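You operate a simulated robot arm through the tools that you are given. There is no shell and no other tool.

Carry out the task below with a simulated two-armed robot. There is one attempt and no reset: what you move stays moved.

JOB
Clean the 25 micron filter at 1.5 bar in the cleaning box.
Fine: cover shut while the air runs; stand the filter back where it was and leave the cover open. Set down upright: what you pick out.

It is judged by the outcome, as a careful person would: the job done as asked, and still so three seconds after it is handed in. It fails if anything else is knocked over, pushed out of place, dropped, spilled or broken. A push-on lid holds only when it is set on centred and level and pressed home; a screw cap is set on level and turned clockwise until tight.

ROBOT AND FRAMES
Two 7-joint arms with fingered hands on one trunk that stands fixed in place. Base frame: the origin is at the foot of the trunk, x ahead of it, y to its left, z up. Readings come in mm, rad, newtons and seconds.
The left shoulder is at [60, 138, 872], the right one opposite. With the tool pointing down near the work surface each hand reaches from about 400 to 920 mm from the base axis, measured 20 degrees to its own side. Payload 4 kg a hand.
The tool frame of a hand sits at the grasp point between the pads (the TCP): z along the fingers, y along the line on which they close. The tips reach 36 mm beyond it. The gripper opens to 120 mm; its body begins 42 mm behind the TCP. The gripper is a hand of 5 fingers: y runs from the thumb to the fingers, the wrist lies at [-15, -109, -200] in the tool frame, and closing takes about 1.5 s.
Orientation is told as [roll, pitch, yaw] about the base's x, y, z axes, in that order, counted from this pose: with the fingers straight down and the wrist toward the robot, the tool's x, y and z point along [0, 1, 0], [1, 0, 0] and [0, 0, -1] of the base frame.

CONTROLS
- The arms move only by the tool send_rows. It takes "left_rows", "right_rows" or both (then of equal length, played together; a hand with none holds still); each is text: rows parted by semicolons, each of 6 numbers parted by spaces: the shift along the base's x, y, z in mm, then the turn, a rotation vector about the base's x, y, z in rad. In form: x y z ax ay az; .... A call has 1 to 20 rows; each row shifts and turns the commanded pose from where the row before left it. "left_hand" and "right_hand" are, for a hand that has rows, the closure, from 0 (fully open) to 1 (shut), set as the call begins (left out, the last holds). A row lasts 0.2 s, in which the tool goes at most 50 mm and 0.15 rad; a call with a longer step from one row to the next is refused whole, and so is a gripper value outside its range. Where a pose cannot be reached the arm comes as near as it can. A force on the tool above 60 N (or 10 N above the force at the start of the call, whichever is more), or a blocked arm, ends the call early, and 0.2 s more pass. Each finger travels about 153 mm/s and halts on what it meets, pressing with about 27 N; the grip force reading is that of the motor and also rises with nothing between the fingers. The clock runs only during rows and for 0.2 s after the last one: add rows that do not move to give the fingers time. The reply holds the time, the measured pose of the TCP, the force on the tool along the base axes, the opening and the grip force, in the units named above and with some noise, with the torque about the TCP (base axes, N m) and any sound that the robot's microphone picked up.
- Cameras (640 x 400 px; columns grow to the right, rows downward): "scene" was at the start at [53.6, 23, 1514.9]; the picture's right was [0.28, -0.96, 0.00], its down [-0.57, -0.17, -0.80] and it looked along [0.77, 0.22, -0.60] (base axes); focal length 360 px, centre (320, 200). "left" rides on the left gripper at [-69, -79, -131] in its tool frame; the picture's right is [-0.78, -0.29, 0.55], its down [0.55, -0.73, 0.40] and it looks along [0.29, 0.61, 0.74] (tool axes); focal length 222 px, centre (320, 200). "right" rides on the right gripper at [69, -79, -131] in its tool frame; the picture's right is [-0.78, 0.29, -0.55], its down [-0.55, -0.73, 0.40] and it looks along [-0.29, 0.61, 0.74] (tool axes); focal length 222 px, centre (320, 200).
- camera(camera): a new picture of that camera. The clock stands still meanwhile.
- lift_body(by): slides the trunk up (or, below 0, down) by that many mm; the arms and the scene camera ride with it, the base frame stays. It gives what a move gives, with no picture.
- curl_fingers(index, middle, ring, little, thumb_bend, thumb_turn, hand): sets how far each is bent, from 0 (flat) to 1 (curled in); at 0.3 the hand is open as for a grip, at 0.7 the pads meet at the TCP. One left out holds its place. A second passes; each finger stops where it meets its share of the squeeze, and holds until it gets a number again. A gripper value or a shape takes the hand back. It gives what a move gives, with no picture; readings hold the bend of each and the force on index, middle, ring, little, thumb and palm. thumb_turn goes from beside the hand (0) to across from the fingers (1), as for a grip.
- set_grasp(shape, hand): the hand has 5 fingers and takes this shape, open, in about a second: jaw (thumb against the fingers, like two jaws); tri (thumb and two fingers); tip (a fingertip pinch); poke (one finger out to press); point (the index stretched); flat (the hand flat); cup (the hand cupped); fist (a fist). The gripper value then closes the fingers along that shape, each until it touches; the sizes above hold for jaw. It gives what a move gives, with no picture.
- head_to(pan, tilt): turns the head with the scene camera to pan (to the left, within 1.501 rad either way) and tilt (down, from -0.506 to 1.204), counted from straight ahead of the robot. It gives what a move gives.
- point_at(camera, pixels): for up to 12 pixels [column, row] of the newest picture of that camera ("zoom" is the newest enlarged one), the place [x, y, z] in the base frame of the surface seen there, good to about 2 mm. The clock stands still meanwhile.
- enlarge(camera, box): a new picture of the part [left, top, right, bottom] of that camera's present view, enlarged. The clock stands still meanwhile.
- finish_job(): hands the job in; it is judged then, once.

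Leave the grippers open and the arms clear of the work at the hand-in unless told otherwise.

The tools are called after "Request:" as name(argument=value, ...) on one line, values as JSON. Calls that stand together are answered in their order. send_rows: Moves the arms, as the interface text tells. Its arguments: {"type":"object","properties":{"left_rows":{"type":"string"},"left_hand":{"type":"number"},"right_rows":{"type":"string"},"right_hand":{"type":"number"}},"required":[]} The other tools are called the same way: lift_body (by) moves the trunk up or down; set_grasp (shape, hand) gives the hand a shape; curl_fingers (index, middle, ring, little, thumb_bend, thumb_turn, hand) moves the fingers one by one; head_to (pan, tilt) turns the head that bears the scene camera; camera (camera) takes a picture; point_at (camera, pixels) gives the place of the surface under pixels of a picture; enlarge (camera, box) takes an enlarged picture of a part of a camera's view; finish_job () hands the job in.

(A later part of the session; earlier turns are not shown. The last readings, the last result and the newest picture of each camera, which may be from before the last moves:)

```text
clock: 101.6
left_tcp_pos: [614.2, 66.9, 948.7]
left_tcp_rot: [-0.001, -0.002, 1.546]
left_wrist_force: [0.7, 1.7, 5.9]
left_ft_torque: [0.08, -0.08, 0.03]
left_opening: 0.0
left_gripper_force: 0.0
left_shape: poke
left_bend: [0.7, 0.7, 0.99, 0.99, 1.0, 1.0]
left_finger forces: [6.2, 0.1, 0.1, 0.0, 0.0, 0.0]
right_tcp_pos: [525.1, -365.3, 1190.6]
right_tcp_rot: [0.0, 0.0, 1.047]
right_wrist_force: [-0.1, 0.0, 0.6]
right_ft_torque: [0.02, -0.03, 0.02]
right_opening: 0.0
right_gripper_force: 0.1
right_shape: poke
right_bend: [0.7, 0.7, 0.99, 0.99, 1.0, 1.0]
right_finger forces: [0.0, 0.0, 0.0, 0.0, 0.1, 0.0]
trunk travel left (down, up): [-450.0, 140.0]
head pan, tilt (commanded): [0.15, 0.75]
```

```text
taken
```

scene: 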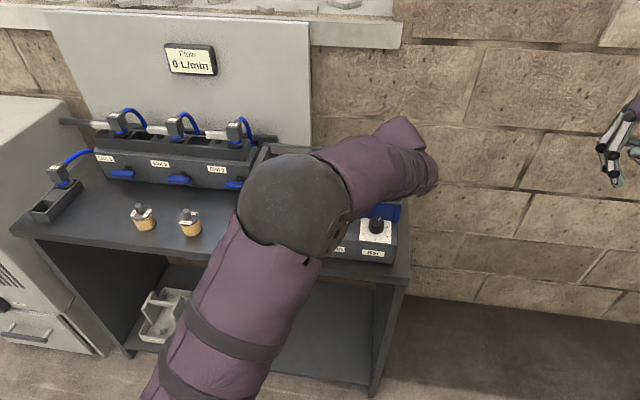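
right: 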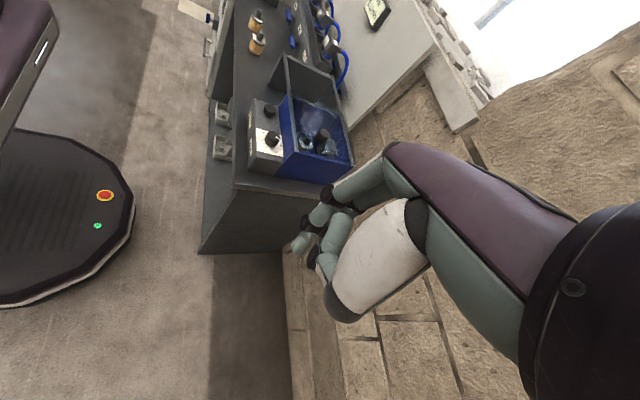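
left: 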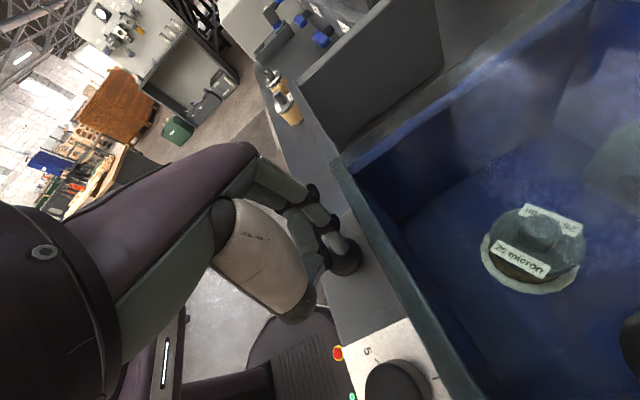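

Again only a click, and no sign of air. I release, and look around at the cabinet on the left for a supply valve or indicator that might matter.

Request:
send_rows(left_rows="0 0 5 0 0 0; 0 0 10 0 0 0; 0 0 30 0 0 0; 0 0 40 0 0 0; 0 0 0 0 0 0")

Request:
head_to(pan=0.75, tilt=0.75)

Request:
camera(camera="scene")

```text
clock: 102.8
left_tcp_pos: [614.5, 67.4, 1032.6]
left_tcp_rot: [0.0, 0.0, 1.548]
left_wrist_force: [0.4, 0.0, 0.3]
left_ft_torque: [0.0, 0.0, 0.02]
left_opening: 0.0
left_gripper_force: 0.0
left_shape: poke
left_bend: [0.7, 0.7, 0.99, 0.99, 1.0, 1.0]
left_finger forces: [0.0, 0.0, 0.1, 0.1, 0.0, 0.1]
right_tcp_pos: [523.8, -365.3, 1190.3]
right_tcp_rot: [-0.002, 0.001, 1.047]
right_wrist_force: [0.4, 0.4, -0.3]
right_ft_torque: [-0.03, 0.03, 0.0]
right_opening: 0.2
right_gripper_force: 0.1
right_shape: poke
right_bend: [0.7, 0.7, 0.99, 0.99, 1.0, 1.0]
right_finger forces: [0.0, 0.1, 0.1, 0.0, 0.0, 0.0]
trunk travel left (down, up): [-450.0, 140.0]
head pan, tilt (commanded): [0.15, 0.75]
```

```text
clock: 103.8
left_tcp_pos: [614.7, 67.7, 1033.1]
left_tcp_rot: [0.002, 0.0, 1.549]
left_wrist_force: [-1.4, 0.6, -0.1]
left_ft_torque: [0.0, -0.02, -0.02]
left_opening: 0.0
left_gripper_force: 0.2
left_shape: poke
left_bend: [0.7, 0.7, 0.99, 0.99, 1.0, 1.0]
left_finger forces: [0.0, 0.0, 0.0, 0.1, 0.0, 0.0]
right_tcp_pos: [524.6, -365.5, 1191.4]
right_tcp_rot: [-0.001, 0.0, 1.048]
right_wrist_force: [0.3, 0.5, 1.0]
right_ft_torque: [-0.03, -0.02, 0.02]
right_opening: 0.1
right_gripper_force: 0.0
right_shape: poke
right_bend: [0.7, 0.7, 0.99, 0.99, 1.0, 1.0]
right_finger forces: [0.0, 0.0, 0.1, 0.1, 0.0, 0.0]
trunk travel left (down, up): [-450.0, 140.0]
head pan, tilt (commanded): [0.75, 0.75]
```

```text
taken
```

scene: 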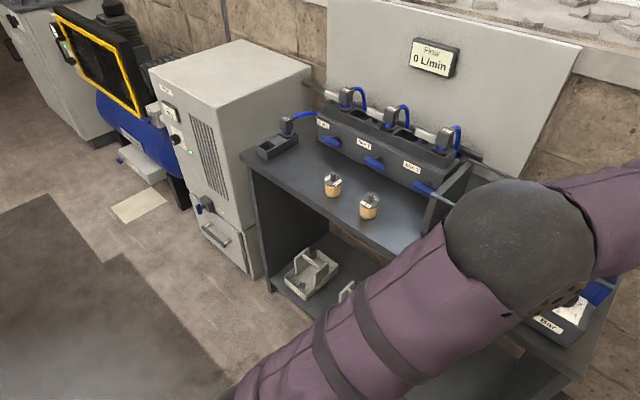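

There is a cabinet with a label and a compressor behind it. I enlarge these.

Request:
enlarge(camera="scene", box=[140, 70, 260, 270])

Request:
enlarge(camera="scene", box=[0, 0, 200, 130])

Request:
head_to(pan=1.2, tilt=0.6)

Request:
camera(camera="scene")

```text
2.00 times, centred on (200, 170) of scene
```

zoom: 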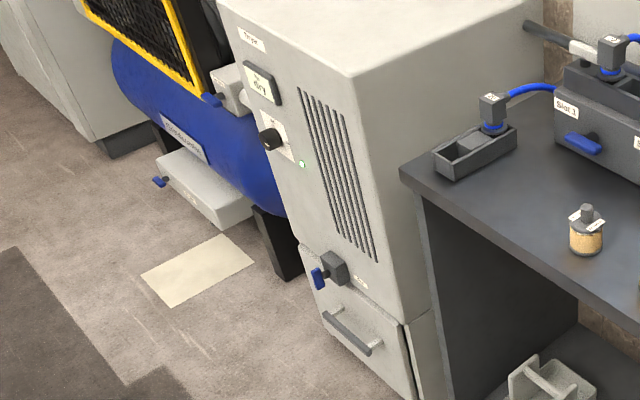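

```text
3.08 times, centred on (100, 65) of scene
```

zoom: 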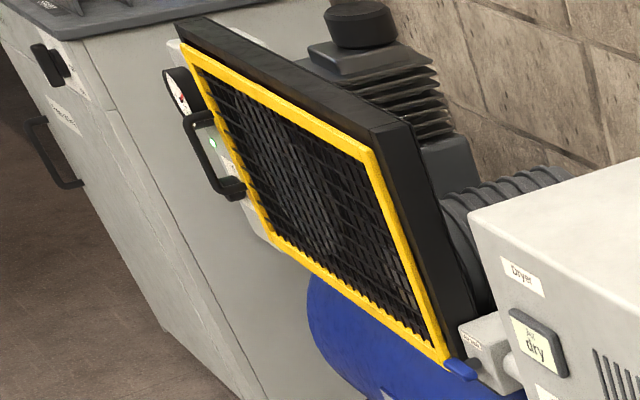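

```text
clock: 104.7
left_tcp_pos: [613.8, 66.9, 1032.9]
left_tcp_rot: [-0.002, -0.001, 1.549]
left_wrist_force: [0.4, 0.7, 0.1]
left_ft_torque: [-0.02, -0.01, 0.02]
left_opening: 0.0
left_gripper_force: 0.1
left_shape: poke
left_bend: [0.7, 0.7, 0.99, 0.99, 1.0, 1.0]
left_finger forces: [0.0, 0.0, 0.1, 0.1, 0.0, 0.0]
right_tcp_pos: [525.0, -365.2, 1190.3]
right_tcp_rot: [0.0, 0.0, 1.046]
right_wrist_force: [-0.8, 0.3, -0.9]
right_ft_torque: [0.01, 0.0, 0.01]
right_opening: 0.0
right_gripper_force: 0.0
right_shape: poke
right_bend: [0.7, 0.7, 0.99, 0.99, 1.0, 1.0]
right_finger forces: [0.0, 0.0, 0.0, 0.0, 0.1, 0.0]
trunk travel left (down, up): [-450.0, 140.0]
head pan, tilt (commanded): [1.201, 0.6]
```

```text
taken
```

scene: 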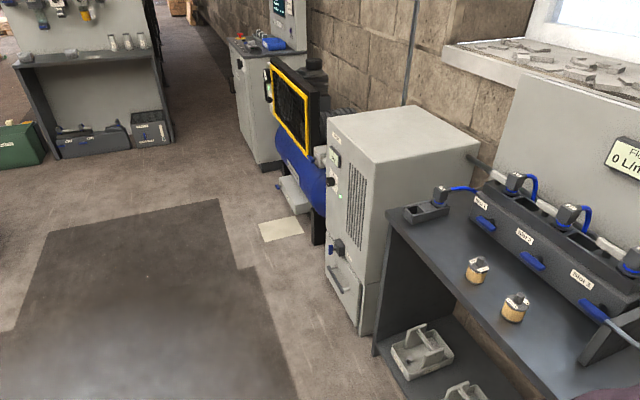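

It's a compressed-air room (compressor, dryer reading "dry"), all out of reach, so the button is the only control at the box. I turn the head back and park the left arm.

Request:
head_to(pan=0.15, tilt=0.75)

Request:
send_rows(left_rows="0 0 30 0 0 -0.05; -16.6 37.7 10.5 0 0 -0.08; -16.6 37.7 10.5 0 0 -0.08; -16.6 37.7 10.5 0 0 -0.08; -16.6 37.7 10.5 0 0 -0.08; -16.6 37.7 10.5 0 0 -0.08; -16.6 37.7 10.5 0 0 -0.08; -16.6 37.7 10.5 0 0 -0.08; -16.6 37.7 10.5 0 0 -0.08; -16.6 37.7 10.5 0 0 -0.09; -16.6 37.7 10.5 0 0 -0.09; -16.6 37.7 10.5 0 0 -0.08; 0 0 0 0 0 0")

Request:
set_grasp(shape="tri", hand="right")

Request:
set_grasp(shape="tri", hand="left")

Request:
camera(camera="scene")

Request:
enlarge(camera="scene", box=[280, 120, 480, 245])

```text
clock: 106.0
left_tcp_pos: [613.5, 68.2, 1032.7]
left_tcp_rot: [0.0, -0.001, 1.547]
left_wrist_force: [0.7, -0.2, -0.7]
left_ft_torque: [0.02, 0.02, -0.01]
left_opening: 0.1
left_gripper_force: 0.0
left_shape: poke
left_bend: [0.7, 0.7, 0.99, 0.99, 1.0, 1.0]
left_finger forces: [0.1, 0.0, 0.0, 0.1, 0.0, 0.0]
right_tcp_pos: [524.9, -364.3, 1191.0]
right_tcp_rot: [0.001, -0.001, 1.046]
right_wrist_force: [-0.1, 0.1, 0.1]
right_ft_torque: [0.01, -0.01, 0.02]
right_opening: 0.2
right_gripper_force: 0.0
right_shape: poke
right_bend: [0.7, 0.7, 0.99, 0.99, 1.0, 1.0]
right_finger forces: [0.0, 0.1, 0.0, 0.0, 0.1, 0.0]
trunk travel left (down, up): [-450.0, 140.0]
head pan, tilt (commanded): [0.15, 0.75]
```

```text
clock: 108.8
left_tcp_pos: [431.9, 480.5, 1179.8]
left_tcp_rot: [0.001, 0.0, 0.599]
left_wrist_force: [0.8, -0.3, 0.2]
left_ft_torque: [0.04, 0.0, 0.01]
left_opening: 0.0
left_gripper_force: 0.0
left_shape: poke
left_bend: [0.7, 0.7, 0.99, 0.99, 1.0, 1.0]
left_finger forces: [0.0, 0.0, 0.0, 0.0, 0.0, 0.0]
right_tcp_pos: [525.2, -364.8, 1191.6]
right_tcp_rot: [-0.001, 0.001, 1.049]
right_wrist_force: [-0.1, -0.1, 0.4]
right_ft_torque: [-0.01, 0.0, -0.01]
right_opening: 0.0
right_gripper_force: 0.1
right_shape: poke
right_bend: [0.7, 0.7, 0.99, 0.99, 1.0, 1.0]
right_finger forces: [0.1, 0.1, 0.1, 0.1, 0.0, 0.0]
trunk travel left (down, up): [-450.0, 140.0]
head pan, tilt (commanded): [0.15, 0.75]
```

```text
clock: 109.7
left_tcp_pos: [431.1, 480.3, 1178.3]
left_tcp_rot: [-0.001, -0.001, 0.599]
left_wrist_force: [-0.7, 0.6, 0.8]
left_ft_torque: [0.01, 0.02, -0.02]
left_opening: 0.2
left_gripper_force: 0.0
left_shape: poke
left_bend: [0.7, 0.7, 0.99, 0.99, 1.0, 1.0]
left_finger forces: [0.0, 0.0, 0.0, 0.1, 0.0, 0.0]
right_tcp_pos: [525.1, -365.6, 1191.0]
right_tcp_rot: [0.001, -0.001, 1.046]
right_wrist_force: [-0.1, -0.1, 0.2]
right_ft_torque: [-0.03, 0.0, -0.03]
right_opening: 120.2
right_gripper_force: 0.1
right_shape: tri
right_bend: [0.3, 0.3, 0.99, 0.99, 0.3, 0.97]
right_finger forces: [0.0, 0.0, 0.0, 0.0, 0.0, 0.1]
trunk travel left (down, up): [-450.0, 140.0]
head pan, tilt (commanded): [0.15, 0.75]
```

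```text
clock: 110.6
left_tcp_pos: [430.9, 480.8, 1178.5]
left_tcp_rot: [0.0, 0.0, 0.598]
left_wrist_force: [0.1, -0.4, -0.2]
left_ft_torque: [-0.03, 0.04, 0.01]
left_opening: 119.9
left_gripper_force: 0.1
left_shape: tri
left_bend: [0.3, 0.3, 0.99, 0.99, 0.3, 0.97]
left_finger forces: [0.0, 0.0, 0.0, 0.1, 0.0, 0.0]
right_tcp_pos: [524.7, -365.6, 1191.7]
right_tcp_rot: [0.0, -0.001, 1.047]
right_wrist_force: [0.5, -0.5, -0.6]
right_ft_torque: [0.01, -0.02, 0.02]
right_opening: 120.2
right_gripper_force: 0.1
right_shape: tri
right_bend: [0.3, 0.3, 0.99, 0.99, 0.3, 0.97]
right_finger forces: [0.1, 0.0, 0.0, 0.0, 0.0, 0.0]
trunk travel left (down, up): [-450.0, 140.0]
head pan, tilt (commanded): [0.15, 0.75]
```

```text
taken
```

scene: 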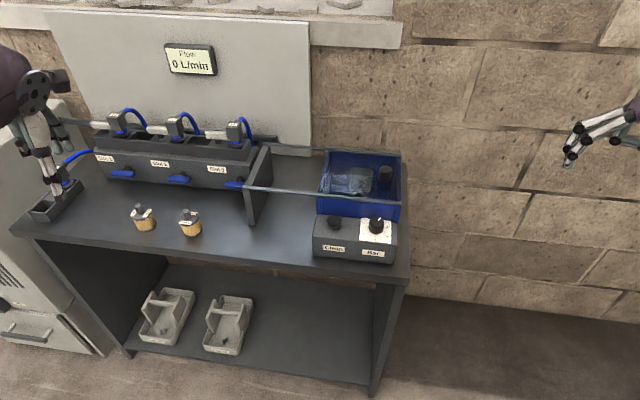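

```text
3.20 times, centred on (380, 182) of scene
```

zoom: 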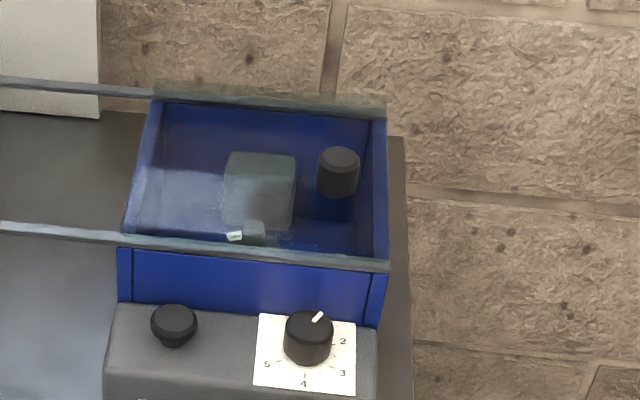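

The cover, button and dial (at 1.5) all look right, and over 10 s have passed since the last click. Now I reopen the cover: right hand to above the knob at (718, −41).

Request:
send_rows(right_rows="21.4 36 -14.6 0 0 0; 21.4 36 -14.6 0 0 0; 21.4 36 -14.6 0 0 0; 21.4 36 -14.6 0 0 0; 21.4 36 -14.6 0 0 0; 21.4 36 -14.6 0 0 0; 21.4 36 -14.6 0 0 0; 21.4 36 -14.6 0 0 0; 21.4 36 -14.6 0 0 0; 0 0 0 0 0 0")

Request:
camera(camera="right")

Request:
point_at(camera="right", pixels=[[288, 256], [275, 258], [300, 250]])

```text
clock: 112.8
left_tcp_pos: [431.1, 480.1, 1178.5]
left_tcp_rot: [0.002, -0.002, 0.601]
left_wrist_force: [-0.8, -0.3, -0.9]
left_ft_torque: [0.02, 0.02, 0.02]
left_opening: 120.3
left_gripper_force: 0.0
left_shape: tri
left_bend: [0.3, 0.3, 0.99, 0.99, 0.3, 0.97]
left_finger forces: [0.1, 0.1, 0.0, 0.0, 0.1, 0.0]
right_tcp_pos: [717.9, -40.0, 1064.2]
right_tcp_rot: [-0.001, 0.0, 1.046]
right_wrist_force: [0.7, 0.2, 0.3]
right_ft_torque: [0.03, 0.01, 0.07]
right_opening: 119.7
right_gripper_force: 0.1
right_shape: tri
right_bend: [0.3, 0.3, 0.99, 0.99, 0.3, 0.97]
right_finger forces: [0.1, 0.0, 0.0, 0.1, 0.1, 0.0]
trunk travel left (down, up): [-450.0, 140.0]
head pan, tilt (commanded): [0.15, 0.75]
```

```text
taken
```

right: 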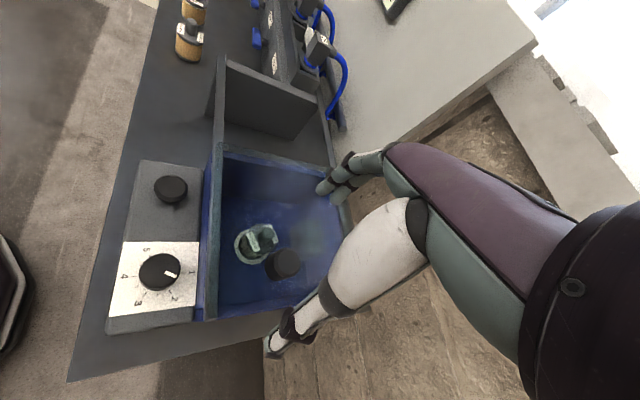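

```text
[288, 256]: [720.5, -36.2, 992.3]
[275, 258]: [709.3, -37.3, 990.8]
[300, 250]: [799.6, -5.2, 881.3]
```

I take an enlarged look at the dial and the filter from this close viewpoint before opening.

Request:
enlarge(camera="right", box=[105, 230, 215, 330])

Request:
enlarge(camera="right", box=[215, 205, 315, 295])

```text
4.00 times, centred on (160, 280) of right
```

zoom: 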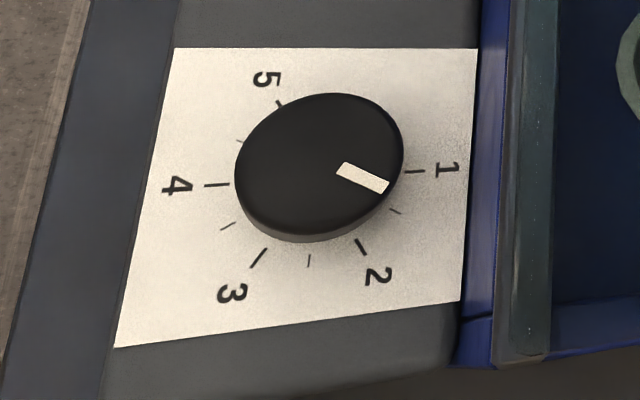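

```text
4.44 times, centred on (265, 250) of right
```

zoom: 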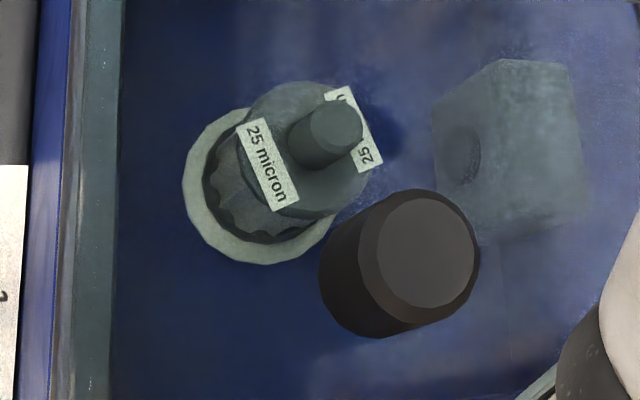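

The tan dust is gone from the filter — grey pleats are visible now — so the air cleaned it, and the dial reads 1.5. I descend to the cover knob and grip it.

Request:
send_rows(right_rows="0 0 -20 0 0 0; 0 -0.5 -20 0 0 0; 0 -0.5 -20 0 0 0; 0 0 0 0 0 0")

Request:
send_rows(right_rows="0 0 0 0 0 0; 0 0 0 0 0 0; 0 0 0 0 0 0; 0 0 0 0 0 0; 0 0 0 0 0 0; 0 0 0 0 0 0; 0 0 0 0 0 0; 0 0 0 0 0 0", right_hand=0.95)

```text
clock: 113.8
left_tcp_pos: [431.9, 479.6, 1179.2]
left_tcp_rot: [0.0, -0.001, 0.599]
left_wrist_force: [0.5, 0.1, 0.5]
left_ft_torque: [0.0, -0.02, 0.0]
left_opening: 120.0
left_gripper_force: 0.1
left_shape: tri
left_bend: [0.3, 0.3, 0.99, 0.99, 0.3, 0.97]
left_finger forces: [0.1, 0.1, 0.1, 0.0, 0.0, 0.0]
right_tcp_pos: [716.2, -41.6, 1001.2]
right_tcp_rot: [0.0, -0.001, 1.046]
right_wrist_force: [-0.8, 0.0, 0.2]
right_ft_torque: [0.0, 0.01, 0.02]
right_opening: 120.1
right_gripper_force: 0.2
right_shape: tri
right_bend: [0.3, 0.3, 0.99, 0.99, 0.3, 0.97]
right_finger forces: [0.0, 0.1, 0.1, 0.0, 0.1, 0.0]
trunk travel left (down, up): [-450.0, 140.0]
head pan, tilt (commanded): [0.15, 0.75]
```

```text
clock: 115.6
left_tcp_pos: [431.8, 479.8, 1179.2]
left_tcp_rot: [0.0, -0.002, 0.598]
left_wrist_force: [-1.2, 0.2, 0.8]
left_ft_torque: [0.01, 0.0, -0.02]
left_opening: 120.0
left_gripper_force: 0.0
left_shape: tri
left_bend: [0.3, 0.3, 0.99, 0.99, 0.3, 0.97]
left_finger forces: [0.0, 0.1, 0.0, 0.0, 0.0, 0.0]
right_tcp_pos: [716.0, -41.0, 1000.8]
right_tcp_rot: [0.001, 0.001, 1.049]
right_wrist_force: [0.0, 4.5, -0.5]
right_ft_torque: [0.16, 0.0, 0.01]
right_opening: 18.8
right_gripper_force: 27.2
right_shape: tri
right_bend: [0.59, 0.59, 1.0, 1.0, 0.7, 1.0]
right_finger forces: [12.5, 15.4, 0.1, 0.1, 23.4, 0.1]
trunk travel left (down, up): [-450.0, 140.0]
head pan, tilt (commanded): [0.15, 0.75]
```

Good grip. I slide the cover open +y by 172 mm, then creep to the stop.

Request:
send_rows(right_rows="0 4 1 0 0 0; 0 8 0 0 0 0; 0 12 0 0 0 0; 0 12 0 0 0 0; 0 12 0 0 0 0; 0 12 0 0 0 0; 0 12 0 0 0 0; 0 12 0 0 0 0; 0 12 0 0 0 0; 0 12 0 0 0 0; 0 12 0 0 0 0; 0 12 0 0 0 0; 0 12 0 0 0 0; 0 12 0 0 0 0; 0 12 0 0 0 0; 0 0 0 0 0 0")

Request:
send_rows(right_rows="0 3 0 0 0 0; 0 3 0 0 0 0; 0 2 0 0 0 0; 0 0 0 0 0 0")

Request:
enlarge(camera="scene", box=[240, 80, 460, 220])

```text
clock: 119.0
left_tcp_pos: [433.1, 481.2, 1180.0]
left_tcp_rot: [-0.001, 0.0, 0.599]
left_wrist_force: [-0.2, 0.3, 0.1]
left_ft_torque: [0.01, -0.02, -0.02]
left_opening: 120.2
left_gripper_force: 0.0
left_shape: tri
left_bend: [0.3, 0.3, 0.99, 0.99, 0.3, 0.97]
left_finger forces: [0.0, 0.0, 0.0, 0.1, 0.0, 0.1]
right_tcp_pos: [716.6, 125.9, 1000.5]
right_tcp_rot: [0.0, 0.001, 1.046]
right_wrist_force: [-4.3, -0.6, -2.9]
right_ft_torque: [0.06, 0.13, 0.04]
right_opening: 18.4
right_gripper_force: 27.3
right_shape: tri
right_bend: [0.6, 0.6, 1.0, 1.0, 0.7, 1.0]
right_finger forces: [12.1, 13.6, 0.0, 0.1, 26.9, 0.0]
trunk travel left (down, up): [-450.0, 140.0]
head pan, tilt (commanded): [0.15, 0.75]
```

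```text
clock: 120.0
left_tcp_pos: [432.5, 480.8, 1179.0]
left_tcp_rot: [-0.001, -0.002, 0.598]
left_wrist_force: [0.3, 0.9, 0.5]
left_ft_torque: [0.02, -0.03, 0.01]
left_opening: 119.8
left_gripper_force: 0.0
left_shape: tri
left_bend: [0.3, 0.3, 0.99, 0.99, 0.3, 0.97]
left_finger forces: [0.1, 0.0, 0.0, 0.1, 0.0, 0.1]
right_tcp_pos: [716.1, 134.1, 1001.8]
right_tcp_rot: [0.0, 0.0, 1.046]
right_wrist_force: [-2.9, -0.7, -4.9]
right_ft_torque: [-0.05, 0.04, 0.01]
right_opening: 18.6
right_gripper_force: 26.7
right_shape: tri
right_bend: [0.6, 0.6, 1.0, 1.0, 0.7, 1.0]
right_finger forces: [11.5, 14.1, 0.0, 0.0, 26.3, 0.0]
trunk travel left (down, up): [-450.0, 140.0]
head pan, tilt (commanded): [0.15, 0.75]
```

```text
2.86 times, centred on (350, 150) of scene
```

zoom: 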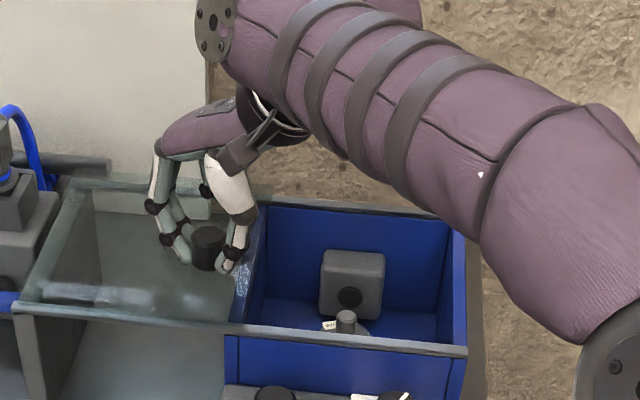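

I creep a few mm more to feel the open stop.

Request:
send_rows(right_rows="0 2 0 0 0 0; 0 2 0 0 0 0; 0 0 0 0 0 0")

```text
clock: 120.8
left_tcp_pos: [432.4, 479.4, 1179.1]
left_tcp_rot: [0.001, 0.0, 0.598]
left_wrist_force: [0.0, 0.2, -0.8]
left_ft_torque: [-0.01, -0.01, -0.01]
left_opening: 120.0
left_gripper_force: 0.0
left_shape: tri
left_bend: [0.3, 0.3, 0.99, 0.99, 0.3, 0.97]
left_finger forces: [0.1, 0.0, 0.0, 0.1, 0.0, 0.0]
right_tcp_pos: [716.1, 137.9, 1002.4]
right_tcp_rot: [0.001, 0.001, 1.048]
right_wrist_force: [-1.3, -0.9, -7.1]
right_ft_torque: [-0.01, 0.02, 0.07]
right_opening: 18.7
right_gripper_force: 26.9
right_shape: tri
right_bend: [0.6, 0.6, 1.0, 1.0, 0.7, 1.0]
right_finger forces: [11.1, 14.2, 0.0, 0.0, 25.8, 0.0]
trunk travel left (down, up): [-450.0, 140.0]
head pan, tilt (commanded): [0.15, 0.75]
```

Request:
send_rows(right_rows="0 2 -1 0 0 0; 0 1 0 0 0 0; 0 0 0 0 0 0")

Request:
send_rows(right_rows="0 -0.5 0 0 0 0; 0 0 0 0 0 0; 0 0 0 0 0 0; 0 0 0 0 0 0; 0 0 0 0 0 0; 0 0 0 0 0 0; 0 0 0 0 0 0", right_hand=0)

Request:
send_rows(right_rows="0 0 20 0 0 0; 0 0 30 0 0 0; -12 -30 10 0 0 0; -15 -42 10 0 0 0; -15 -42 10 0 0 0; -15 -42 10 0 0 0; -15 -42 10 0 0 0; -15 -42 10 0 0 0; -15 -42 10 0 0 0; -15 -42 10 0 0 0; -20 -42 10 0 0 0; -20 -42 10 0 0 0; -20 -42 10 0 0 0; -20 -42 10 0 0 0; 0 0 0 0 0 0")

Request:
camera(camera="scene")

Request:
enlarge(camera="scene", box=[240, 80, 460, 260])

```text
clock: 121.6
left_tcp_pos: [431.5, 479.2, 1179.7]
left_tcp_rot: [-0.003, 0.0, 0.599]
left_wrist_force: [-0.4, 0.2, 0.0]
left_ft_torque: [0.02, 0.03, -0.03]
left_opening: 120.1
left_gripper_force: 0.1
left_shape: tri
left_bend: [0.3, 0.3, 0.99, 0.99, 0.3, 0.97]
left_finger forces: [0.1, 0.0, 0.1, 0.0, 0.1, 0.0]
right_tcp_pos: [716.0, 138.7, 1001.5]
right_tcp_rot: [0.0, 0.0, 1.046]
right_wrist_force: [0.1, -7.5, -1.4]
right_ft_torque: [-0.29, -0.03, -0.06]
right_opening: 18.8
right_gripper_force: 27.2
right_shape: tri
right_bend: [0.72, 0.6, 1.0, 1.0, 0.7, 1.0]
right_finger forces: [9.1, 13.6, 0.0, 0.0, 29.0, 0.1]
trunk travel left (down, up): [-450.0, 140.0]
head pan, tilt (commanded): [0.15, 0.75]
```

```text
clock: 123.2
left_tcp_pos: [431.2, 480.4, 1179.4]
left_tcp_rot: [-0.002, 0.002, 0.598]
left_wrist_force: [0.8, 0.2, 0.4]
left_ft_torque: [0.03, -0.02, 0.02]
left_opening: 120.2
left_gripper_force: 0.0
left_shape: tri
left_bend: [0.3, 0.3, 0.99, 0.99, 0.3, 0.97]
left_finger forces: [0.1, 0.0, 0.0, 0.0, 0.1, 0.0]
right_tcp_pos: [717.0, 141.0, 1000.7]
right_tcp_rot: [-0.001, -0.001, 1.048]
right_wrist_force: [-0.4, -0.1, 0.0]
right_ft_torque: [-0.02, 0.02, -0.01]
right_opening: 119.6
right_gripper_force: 0.1
right_shape: tri
right_bend: [0.3, 0.3, 0.99, 0.99, 0.3, 0.97]
right_finger forces: [0.1, 0.0, 0.1, 0.1, 0.0, 0.0]
trunk travel left (down, up): [-450.0, 140.0]
head pan, tilt (commanded): [0.15, 0.75]
```

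```text
clock: 126.4
left_tcp_pos: [432.9, 481.3, 1177.4]
left_tcp_rot: [0.0, 0.0, 0.6]
left_wrist_force: [0.7, -0.4, -0.5]
left_ft_torque: [-0.01, -0.01, 0.03]
left_opening: 119.9
left_gripper_force: 0.1
left_shape: tri
left_bend: [0.3, 0.3, 0.99, 0.99, 0.3, 0.97]
left_finger forces: [0.1, 0.0, 0.0, 0.0, 0.0, 0.0]
right_tcp_pos: [520.2, -351.4, 1172.0]
right_tcp_rot: [0.0, 0.0, 1.047]
right_wrist_force: [-0.3, -0.3, -0.5]
right_ft_torque: [0.0, 0.0, 0.0]
right_opening: 119.8
right_gripper_force: 0.3
right_shape: tri
right_bend: [0.3, 0.3, 0.99, 0.99, 0.3, 0.97]
right_finger forces: [0.0, 0.0, 0.0, 0.0, 0.0, 0.0]
trunk travel left (down, up): [-450.0, 140.0]
head pan, tilt (commanded): [0.15, 0.75]
```

```text
taken
```

scene: 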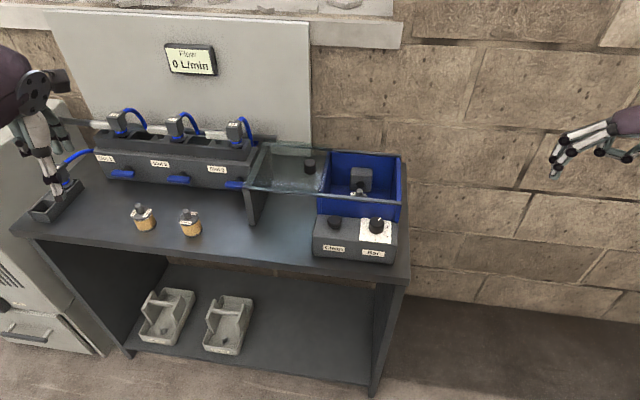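

```text
2.22 times, centred on (350, 170) of scene
```

zoom: 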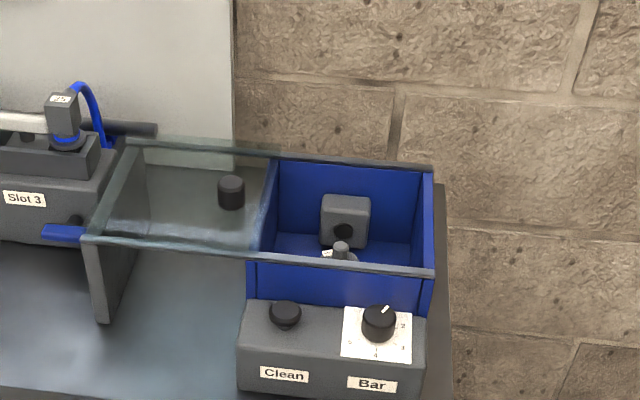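

The cover is open and the right arm is parked. The left hand (tri, opened about 84 mm) now goes back above the filter in the box, yaw 1.0.

Request:
send_rows(left_rows="23.5 -35.8 -8.5 0 0 0.031; 23.5 -35.8 -8.5 0 0 0.031; 23.5 -35.8 -8.5 0 0 0.031; 23.5 -35.8 -8.5 0 0 0.031; 23.5 -35.8 -8.5 0 0 0.031; 23.5 -35.8 -8.5 0 0 0.031; 23.5 -35.8 -8.5 0 0 0.031; 23.5 -35.8 -8.5 0 0 0.031; 23.5 -35.8 -8.5 0 0 0.031; 23.5 -35.8 -8.5 0 0 0.031; 23.5 -35.8 -8.5 0 0 0.031; 23.5 -35.8 -8.5 0 0 0.031; 23.5 -35.8 -8.5 0 0 0.028; 0 0 0 0 0 0; 0 0 0 0 0 0", left_hand=0.3)

Request:
camera(camera="left")

Request:
enlarge(camera="left", box=[365, 245, 435, 305])

```text
clock: 129.6
left_tcp_pos: [738.0, 16.8, 1071.2]
left_tcp_rot: [0.001, 0.0, 1.0]
left_wrist_force: [-0.8, -0.9, 0.1]
left_ft_torque: [-0.02, -0.01, -0.01]
left_opening: 84.3
left_gripper_force: 0.1
left_shape: tri
left_bend: [0.34, 0.38, 0.99, 0.99, 0.41, 0.99]
left_finger forces: [0.1, 0.0, 0.0, 0.0, 0.1, 0.1]
right_tcp_pos: [521.2, -350.6, 1172.8]
right_tcp_rot: [-0.001, -0.002, 1.048]
right_wrist_force: [0.1, 0.3, 0.1]
right_ft_torque: [0.0, 0.03, -0.02]
right_opening: 119.7
right_gripper_force: 0.1
right_shape: tri
right_bend: [0.3, 0.3, 0.99, 0.99, 0.3, 0.97]
right_finger forces: [0.0, 0.0, 0.0, 0.0, 0.0, 0.1]
trunk travel left (down, up): [-450.0, 140.0]
head pan, tilt (commanded): [0.15, 0.75]
```

```text
taken
```

left: 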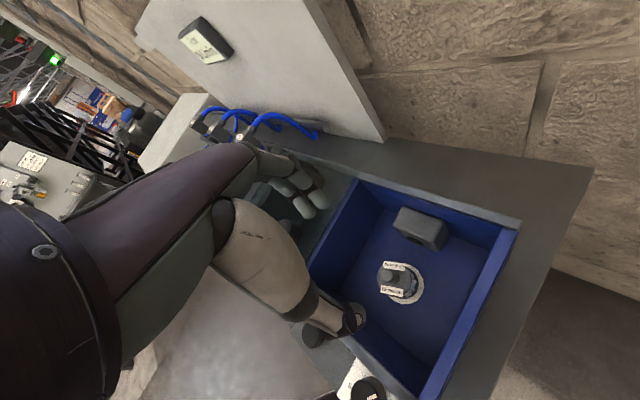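

```text
6.67 times, centred on (400, 275) of left
```

zoom: 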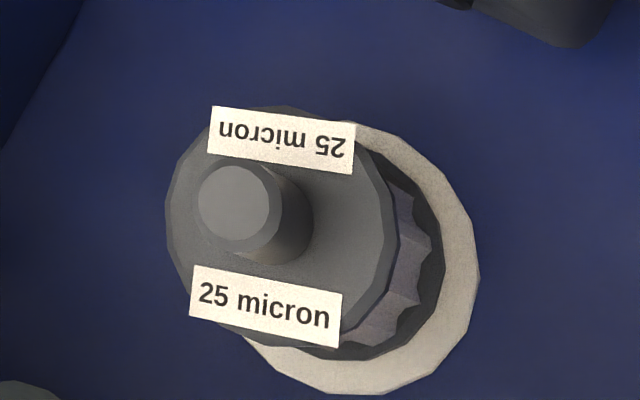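

The filter is clean (grey pleats). I measure its axis again from here.

Request:
point_at(camera="zoom", pixels=[[237, 202], [170, 225], [395, 225], [275, 344], [290, 110], [412, 270], [440, 250]])

```text
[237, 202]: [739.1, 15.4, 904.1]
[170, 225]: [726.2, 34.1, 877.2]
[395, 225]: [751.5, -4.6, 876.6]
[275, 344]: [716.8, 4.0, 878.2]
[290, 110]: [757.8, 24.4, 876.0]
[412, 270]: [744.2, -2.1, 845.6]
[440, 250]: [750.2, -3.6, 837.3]
```

Axis is (738.2, 14.8), unchanged. I descend around it to z≈880.

Request:
send_rows(left_rows="0 -1.5 -30 0 0 0; 0 0 -35 0 0 0; 0 0 -35 0 0 0; 0 0 -30 0 0 0; 0 0 -25 0 0 0; 0 0 -20 0 0 0; 0 0 -10 0 0 0; 0 0 -6 0 0 0; 0 0 0 0 0 0")

Request:
enlarge(camera="left", box=[240, 130, 440, 350])

```text
clock: 131.6
left_tcp_pos: [737.2, 16.5, 875.9]
left_tcp_rot: [0.0, 0.0, 1.0]
left_wrist_force: [0.0, 0.6, 0.0]
left_ft_torque: [0.01, 0.02, -0.01]
left_opening: 84.2
left_gripper_force: 0.1
left_shape: tri
left_bend: [0.34, 0.38, 0.99, 0.99, 0.41, 0.99]
left_finger forces: [0.1, 0.0, 0.0, 0.1, 0.0, 0.0]
right_tcp_pos: [520.5, -350.8, 1172.2]
right_tcp_rot: [-0.001, 0.001, 1.048]
right_wrist_force: [-0.4, 0.2, -0.3]
right_ft_torque: [0.01, -0.01, -0.02]
right_opening: 119.8
right_gripper_force: 0.1
right_shape: tri
right_bend: [0.3, 0.3, 0.99, 0.99, 0.3, 0.97]
right_finger forces: [0.0, 0.1, 0.0, 0.0, 0.0, 0.0]
trunk travel left (down, up): [-450.0, 140.0]
head pan, tilt (commanded): [0.15, 0.75]
```

```text
1.82 times, centred on (340, 240) of left
```

zoom: 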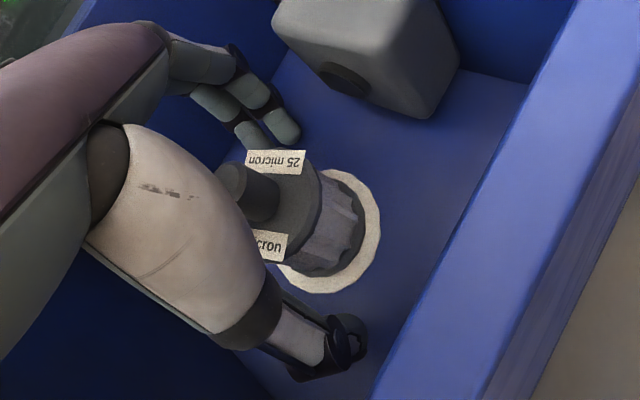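

Measured z 876, a bit low; I raise 3 mm, hold, and reread before closing.

Request:
send_rows(left_rows="0.5 -1 3 0 0 0; 0 0 0 0 0 0")

Request:
send_rows(left_rows="0 0 0 0 0 0; 0 0 0 0 0 0; 0 0 0 0 0 0; 0 0 0 0 0 0; 0 0 0 0 0 0; 0 0 0 0 0 0; 0 0 0 0 0 0", left_hand=0.9)

Request:
enlarge(camera="left", box=[240, 130, 440, 350])

```text
clock: 132.2
left_tcp_pos: [738.1, 14.5, 879.0]
left_tcp_rot: [0.001, 0.001, 0.999]
left_wrist_force: [0.7, 0.6, -0.3]
left_ft_torque: [0.03, 0.02, 0.0]
left_opening: 84.2
left_gripper_force: 0.0
left_shape: tri
left_bend: [0.34, 0.38, 0.99, 0.99, 0.41, 0.99]
left_finger forces: [0.0, 0.1, 0.0, 0.0, 0.0, 0.1]
right_tcp_pos: [520.8, -350.8, 1172.3]
right_tcp_rot: [-0.001, 0.001, 1.048]
right_wrist_force: [0.0, 0.4, -0.2]
right_ft_torque: [0.02, 0.04, 0.02]
right_opening: 119.6
right_gripper_force: 0.1
right_shape: tri
right_bend: [0.3, 0.3, 0.99, 0.99, 0.3, 0.97]
right_finger forces: [0.1, 0.1, 0.0, 0.0, 0.0, 0.0]
trunk travel left (down, up): [-450.0, 140.0]
head pan, tilt (commanded): [0.15, 0.75]
```

```text
clock: 133.8
left_tcp_pos: [737.8, 15.0, 879.1]
left_tcp_rot: [0.001, 0.001, 1.0]
left_wrist_force: [0.6, 0.1, -0.5]
left_ft_torque: [0.0, 0.01, -0.01]
left_opening: 40.2
left_gripper_force: 26.9
left_shape: tri
left_bend: [0.5, 0.53, 1.0, 1.0, 0.67, 1.0]
left_finger forces: [11.9, 12.5, 0.0, 0.0, 24.4, 0.1]
right_tcp_pos: [520.9, -351.7, 1171.7]
right_tcp_rot: [0.0, 0.001, 1.048]
right_wrist_force: [0.1, 0.1, 0.4]
right_ft_torque: [0.0, 0.01, -0.01]
right_opening: 119.9
right_gripper_force: 0.1
right_shape: tri
right_bend: [0.3, 0.3, 0.99, 0.99, 0.3, 0.97]
right_finger forces: [0.1, 0.1, 0.0, 0.0, 0.0, 0.0]
trunk travel left (down, up): [-450.0, 140.0]
head pan, tilt (commanded): [0.15, 0.75]
```

```text
1.82 times, centred on (340, 240) of left
```

zoom: 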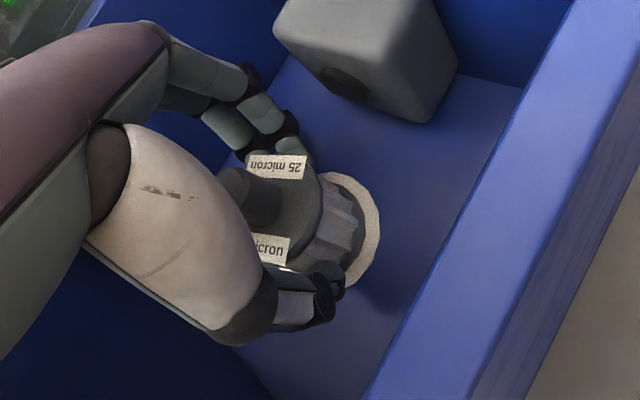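

Balanced grip again (12/12.5/24 N). I lift 20 mm and check, then raise to z≈1065.

Request:
send_rows(left_rows="0 0 5 0 0 0; 0 0 5 0 0 0; 0 0 10 0 0 0; 0 0 0 0 0 0")

Request:
enlarge(camera="left", box=[240, 130, 440, 350])

Request:
send_rows(left_rows="0 0 25 0 0 0; 0 0 30 0 0 0; 0 0 35 0 0 0; 0 0 35 0 0 0; 0 0 30 0 0 0; 0 0 12 0 0 0; 0 0 0 0 0 0")

Request:
camera(camera="left")

```text
clock: 134.8
left_tcp_pos: [739.3, 15.1, 899.6]
left_tcp_rot: [0.0, -0.001, 1.001]
left_wrist_force: [0.2, 0.0, 0.0]
left_ft_torque: [-0.01, 0.01, -0.01]
left_opening: 40.2
left_gripper_force: 27.1
left_shape: tri
left_bend: [0.5, 0.53, 1.0, 1.0, 0.67, 1.0]
left_finger forces: [11.8, 12.5, 0.0, 0.0, 24.4, 0.0]
right_tcp_pos: [520.5, -351.3, 1171.0]
right_tcp_rot: [-0.001, 0.002, 1.048]
right_wrist_force: [0.3, -0.7, 0.1]
right_ft_torque: [-0.01, -0.03, 0.05]
right_opening: 119.8
right_gripper_force: 0.0
right_shape: tri
right_bend: [0.3, 0.3, 0.99, 0.99, 0.3, 0.97]
right_finger forces: [0.1, 0.1, 0.1, 0.0, 0.0, 0.0]
trunk travel left (down, up): [-450.0, 140.0]
head pan, tilt (commanded): [0.15, 0.75]
```

```text
1.82 times, centred on (340, 240) of left
```

zoom: 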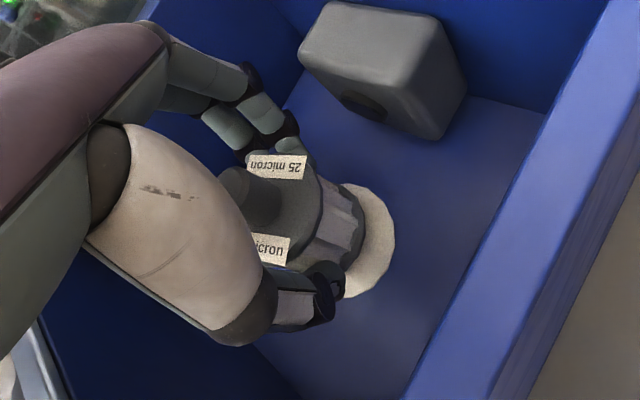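

```text
clock: 136.4
left_tcp_pos: [737.1, 13.9, 1066.8]
left_tcp_rot: [0.001, -0.001, 1.001]
left_wrist_force: [-0.9, 0.3, 0.1]
left_ft_torque: [0.02, -0.01, -0.01]
left_opening: 39.8
left_gripper_force: 27.2
left_shape: tri
left_bend: [0.5, 0.53, 1.0, 1.0, 0.67, 1.0]
left_finger forces: [11.9, 12.6, 0.1, 0.0, 24.4, 0.0]
right_tcp_pos: [521.1, -351.0, 1172.5]
right_tcp_rot: [0.0, 0.0, 1.046]
right_wrist_force: [0.1, -0.2, 0.3]
right_ft_torque: [0.04, 0.02, 0.03]
right_opening: 119.8
right_gripper_force: 0.1
right_shape: tri
right_bend: [0.3, 0.3, 0.99, 0.99, 0.3, 0.97]
right_finger forces: [0.1, 0.1, 0.1, 0.0, 0.0, 0.0]
trunk travel left (down, up): [-450.0, 140.0]
head pan, tilt (commanded): [0.15, 0.75]
```

```text
taken
```

left: 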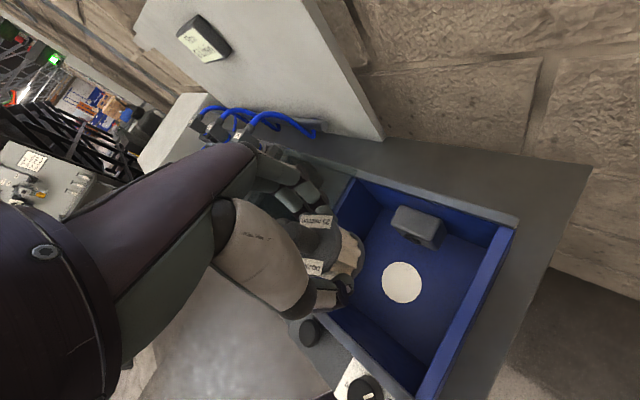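

The filter is up and level. I carry it back over the table to its old place (615.2, 299.8), turning back to yaw 0.6.

Request:
send_rows(left_rows="-15.36 35.65 0 0 0 -0.05; -15.36 35.65 0 0 0 -0.05; -15.36 35.65 0 0 0 -0.05; -15.36 35.65 0 0 0 -0.05; -15.36 35.65 0 0 0 -0.05; -15.36 35.65 0 0 0 -0.05; -15.36 35.65 0 0 0 -0.05; -15.36 35.65 0 0 0 -0.05; 0 0 0 0 0 0; 0 0 0 0 0 0")

Request:
camera(camera="left")

Request:
enlarge(camera="left", box=[280, 180, 380, 320])

Request:
point_at(camera="zoom", pixels=[[350, 170], [300, 240], [330, 120], [300, 190], [250, 150], [355, 200]])

```text
clock: 138.6
left_tcp_pos: [614.8, 300.1, 1066.4]
left_tcp_rot: [0.0, -0.001, 0.601]
left_wrist_force: [-0.3, -0.8, -0.1]
left_ft_torque: [0.0, 0.01, 0.01]
left_opening: 40.1
left_gripper_force: 27.3
left_shape: tri
left_bend: [0.5, 0.53, 1.0, 1.0, 0.67, 1.0]
left_finger forces: [11.9, 12.7, 0.0, 0.1, 24.3, 0.1]
right_tcp_pos: [519.3, -350.7, 1174.0]
right_tcp_rot: [0.0, 0.001, 1.048]
right_wrist_force: [0.0, -0.2, -0.5]
right_ft_torque: [0.02, 0.01, 0.04]
right_opening: 119.9
right_gripper_force: 0.0
right_shape: tri
right_bend: [0.3, 0.3, 0.99, 0.99, 0.3, 0.97]
right_finger forces: [0.1, 0.0, 0.0, 0.1, 0.0, 0.0]
trunk travel left (down, up): [-450.0, 140.0]
head pan, tilt (commanded): [0.15, 0.75]
```

```text
taken
```

left: 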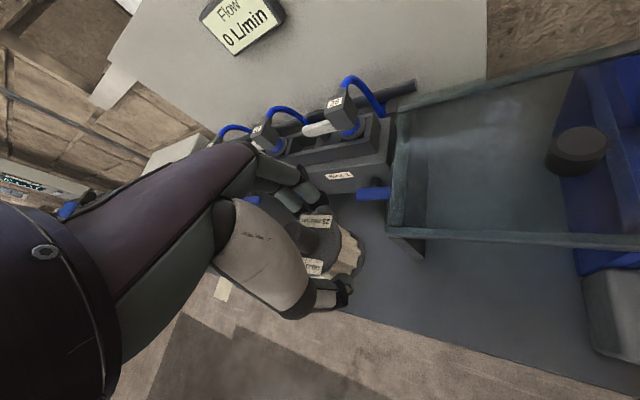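

```text
2.86 times, centred on (330, 250) of left
```

zoom: 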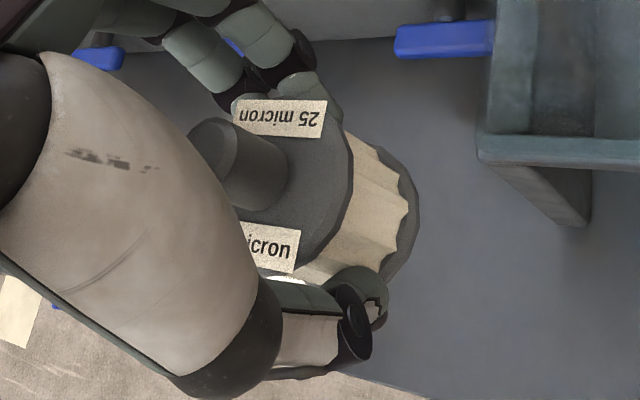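

```text
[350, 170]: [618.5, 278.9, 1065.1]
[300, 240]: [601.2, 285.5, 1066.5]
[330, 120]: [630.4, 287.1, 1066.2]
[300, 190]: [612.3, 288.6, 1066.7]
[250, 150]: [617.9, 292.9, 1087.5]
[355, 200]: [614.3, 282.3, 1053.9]
```

Everything aligned at (614.8, 300.1). I lower to about 20 mm above the table, then creep.

Request:
send_rows(left_rows="0.3 -0.3 -35 0 0 0; 0 0 -35 0 0 0; 0 0 -35 0 0 0; 0 0 -35 0 0 0; 0 0 -30 0 0 0; 0 0 -10 0 0 0; 0 0 0 0 0 0; 0 0 0 0 0 0")

Request:
enlarge(camera="left", box=[240, 150, 440, 370])

```text
clock: 140.4
left_tcp_pos: [614.4, 298.7, 886.3]
left_tcp_rot: [0.001, -0.001, 0.599]
left_wrist_force: [0.4, -0.6, -1.0]
left_ft_torque: [0.0, 0.02, -0.01]
left_opening: 39.9
left_gripper_force: 27.2
left_shape: tri
left_bend: [0.5, 0.53, 1.0, 1.0, 0.67, 1.0]
left_finger forces: [12.0, 12.8, 0.1, 0.0, 24.3, 0.1]
right_tcp_pos: [521.2, -351.8, 1172.2]
right_tcp_rot: [0.0, -0.001, 1.046]
right_wrist_force: [0.1, 0.6, 0.0]
right_ft_torque: [0.04, 0.01, 0.03]
right_opening: 119.6
right_gripper_force: 0.0
right_shape: tri
right_bend: [0.3, 0.3, 0.99, 0.99, 0.3, 0.97]
right_finger forces: [0.1, 0.0, 0.0, 0.0, 0.1, 0.1]
trunk travel left (down, up): [-450.0, 140.0]
head pan, tilt (commanded): [0.15, 0.75]
```

```text
1.82 times, centred on (340, 260) of left
```

zoom: 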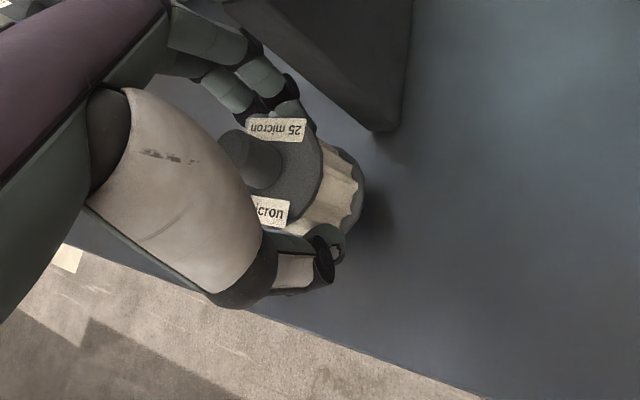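

The view matches the one at pick-up +20 mm. I lower the rest in small steps until contact.

Request:
send_rows(left_rows="0 0 -8 0 0 0; 0 0 -6 0 0 0; 0 0 -3 0 0 0; 0 0 -1 0 0 0; 0 0 0 0 0 0")

Request:
send_rows(left_rows="0 0 -1 0 0 0; 0 0 0 0 0 0")

Request:
send_rows(left_rows="0 0 -1 0 0 0; 0 0 0 0 0 0")

```text
clock: 141.6
left_tcp_pos: [614.1, 298.0, 868.1]
left_tcp_rot: [0.001, 0.0, 0.6]
left_wrist_force: [-0.6, 0.4, -1.9]
left_ft_torque: [-0.03, -0.02, 0.0]
left_opening: 39.6
left_gripper_force: 26.8
left_shape: tri
left_bend: [0.5, 0.53, 1.0, 1.0, 0.67, 1.0]
left_finger forces: [11.9, 12.7, 0.0, 0.1, 24.3, 0.1]
right_tcp_pos: [520.1, -351.2, 1172.3]
right_tcp_rot: [-0.001, -0.001, 1.046]
right_wrist_force: [-0.1, 0.3, -0.8]
right_ft_torque: [0.03, 0.03, 0.0]
right_opening: 119.9
right_gripper_force: 0.0
right_shape: tri
right_bend: [0.3, 0.3, 0.99, 0.99, 0.3, 0.97]
right_finger forces: [0.0, 0.1, 0.0, 0.0, 0.0, 0.0]
trunk travel left (down, up): [-450.0, 140.0]
head pan, tilt (commanded): [0.15, 0.75]
```

```text
clock: 142.2
left_tcp_pos: [615.1, 299.8, 867.8]
left_tcp_rot: [-0.001, 0.0, 0.6]
left_wrist_force: [0.8, 0.4, -0.5]
left_ft_torque: [-0.04, 0.0, -0.02]
left_opening: 39.6
left_gripper_force: 27.0
left_shape: tri
left_bend: [0.5, 0.53, 1.0, 1.0, 0.67, 1.0]
left_finger forces: [11.8, 12.6, 0.0, 0.0, 24.2, 0.1]
right_tcp_pos: [519.6, -351.0, 1172.1]
right_tcp_rot: [-0.001, -0.002, 1.047]
right_wrist_force: [-0.4, -0.3, -0.6]
right_ft_torque: [-0.02, -0.02, -0.01]
right_opening: 119.8
right_gripper_force: 0.0
right_shape: tri
right_bend: [0.3, 0.3, 0.99, 0.99, 0.3, 0.97]
right_finger forces: [0.1, 0.1, 0.0, 0.0, 0.0, 0.0]
trunk travel left (down, up): [-450.0, 140.0]
head pan, tilt (commanded): [0.15, 0.75]
```

```text
clock: 142.8
left_tcp_pos: [615.4, 299.8, 867.4]
left_tcp_rot: [0.0, -0.001, 0.6]
left_wrist_force: [0.0, 0.2, 0.7]
left_ft_torque: [0.01, 0.0, -0.01]
left_opening: 39.6
left_gripper_force: 26.6
left_shape: tri
left_bend: [0.5, 0.53, 1.0, 1.0, 0.67, 1.0]
left_finger forces: [12.1, 12.8, 0.0, 0.0, 24.4, 0.1]
right_tcp_pos: [520.4, -351.6, 1173.0]
right_tcp_rot: [0.0, -0.001, 1.046]
right_wrist_force: [0.1, -0.2, -0.2]
right_ft_torque: [0.02, -0.03, 0.03]
right_opening: 120.1
right_gripper_force: 0.1
right_shape: tri
right_bend: [0.3, 0.3, 0.99, 0.99, 0.3, 0.97]
right_finger forces: [0.0, 0.0, 0.0, 0.0, 0.0, 0.0]
trunk travel left (down, up): [-450.0, 140.0]
head pan, tilt (commanded): [0.15, 0.75]
```

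Request:
send_rows(left_rows="0 0 -0.8 0 0 0; 0 0 0 0 0 0")

Request:
enlarge(camera="left", box=[240, 150, 440, 370])

```text
clock: 143.4
left_tcp_pos: [615.2, 299.0, 867.0]
left_tcp_rot: [0.0, -0.002, 0.603]
left_wrist_force: [-0.3, -0.2, 4.0]
left_ft_torque: [0.0, 0.03, 0.03]
left_opening: 39.9
left_gripper_force: 26.6
left_shape: tri
left_bend: [0.5, 0.53, 1.0, 1.0, 0.67, 1.0]
left_finger forces: [12.0, 12.9, 0.0, 0.0, 24.9, 0.0]
right_tcp_pos: [520.3, -351.2, 1173.2]
right_tcp_rot: [0.001, 0.0, 1.047]
right_wrist_force: [0.8, -0.4, 0.2]
right_ft_torque: [0.01, -0.02, 0.0]
right_opening: 119.8
right_gripper_force: 0.1
right_shape: tri
right_bend: [0.3, 0.3, 0.99, 0.99, 0.3, 0.97]
right_finger forces: [0.1, 0.1, 0.0, 0.0, 0.0, 0.1]
trunk travel left (down, up): [-450.0, 140.0]
head pan, tilt (commanded): [0.15, 0.75]
```

```text
1.82 times, centred on (340, 260) of left
```

zoom: 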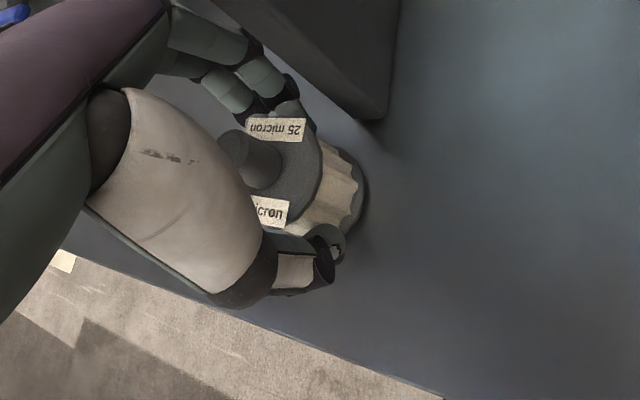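

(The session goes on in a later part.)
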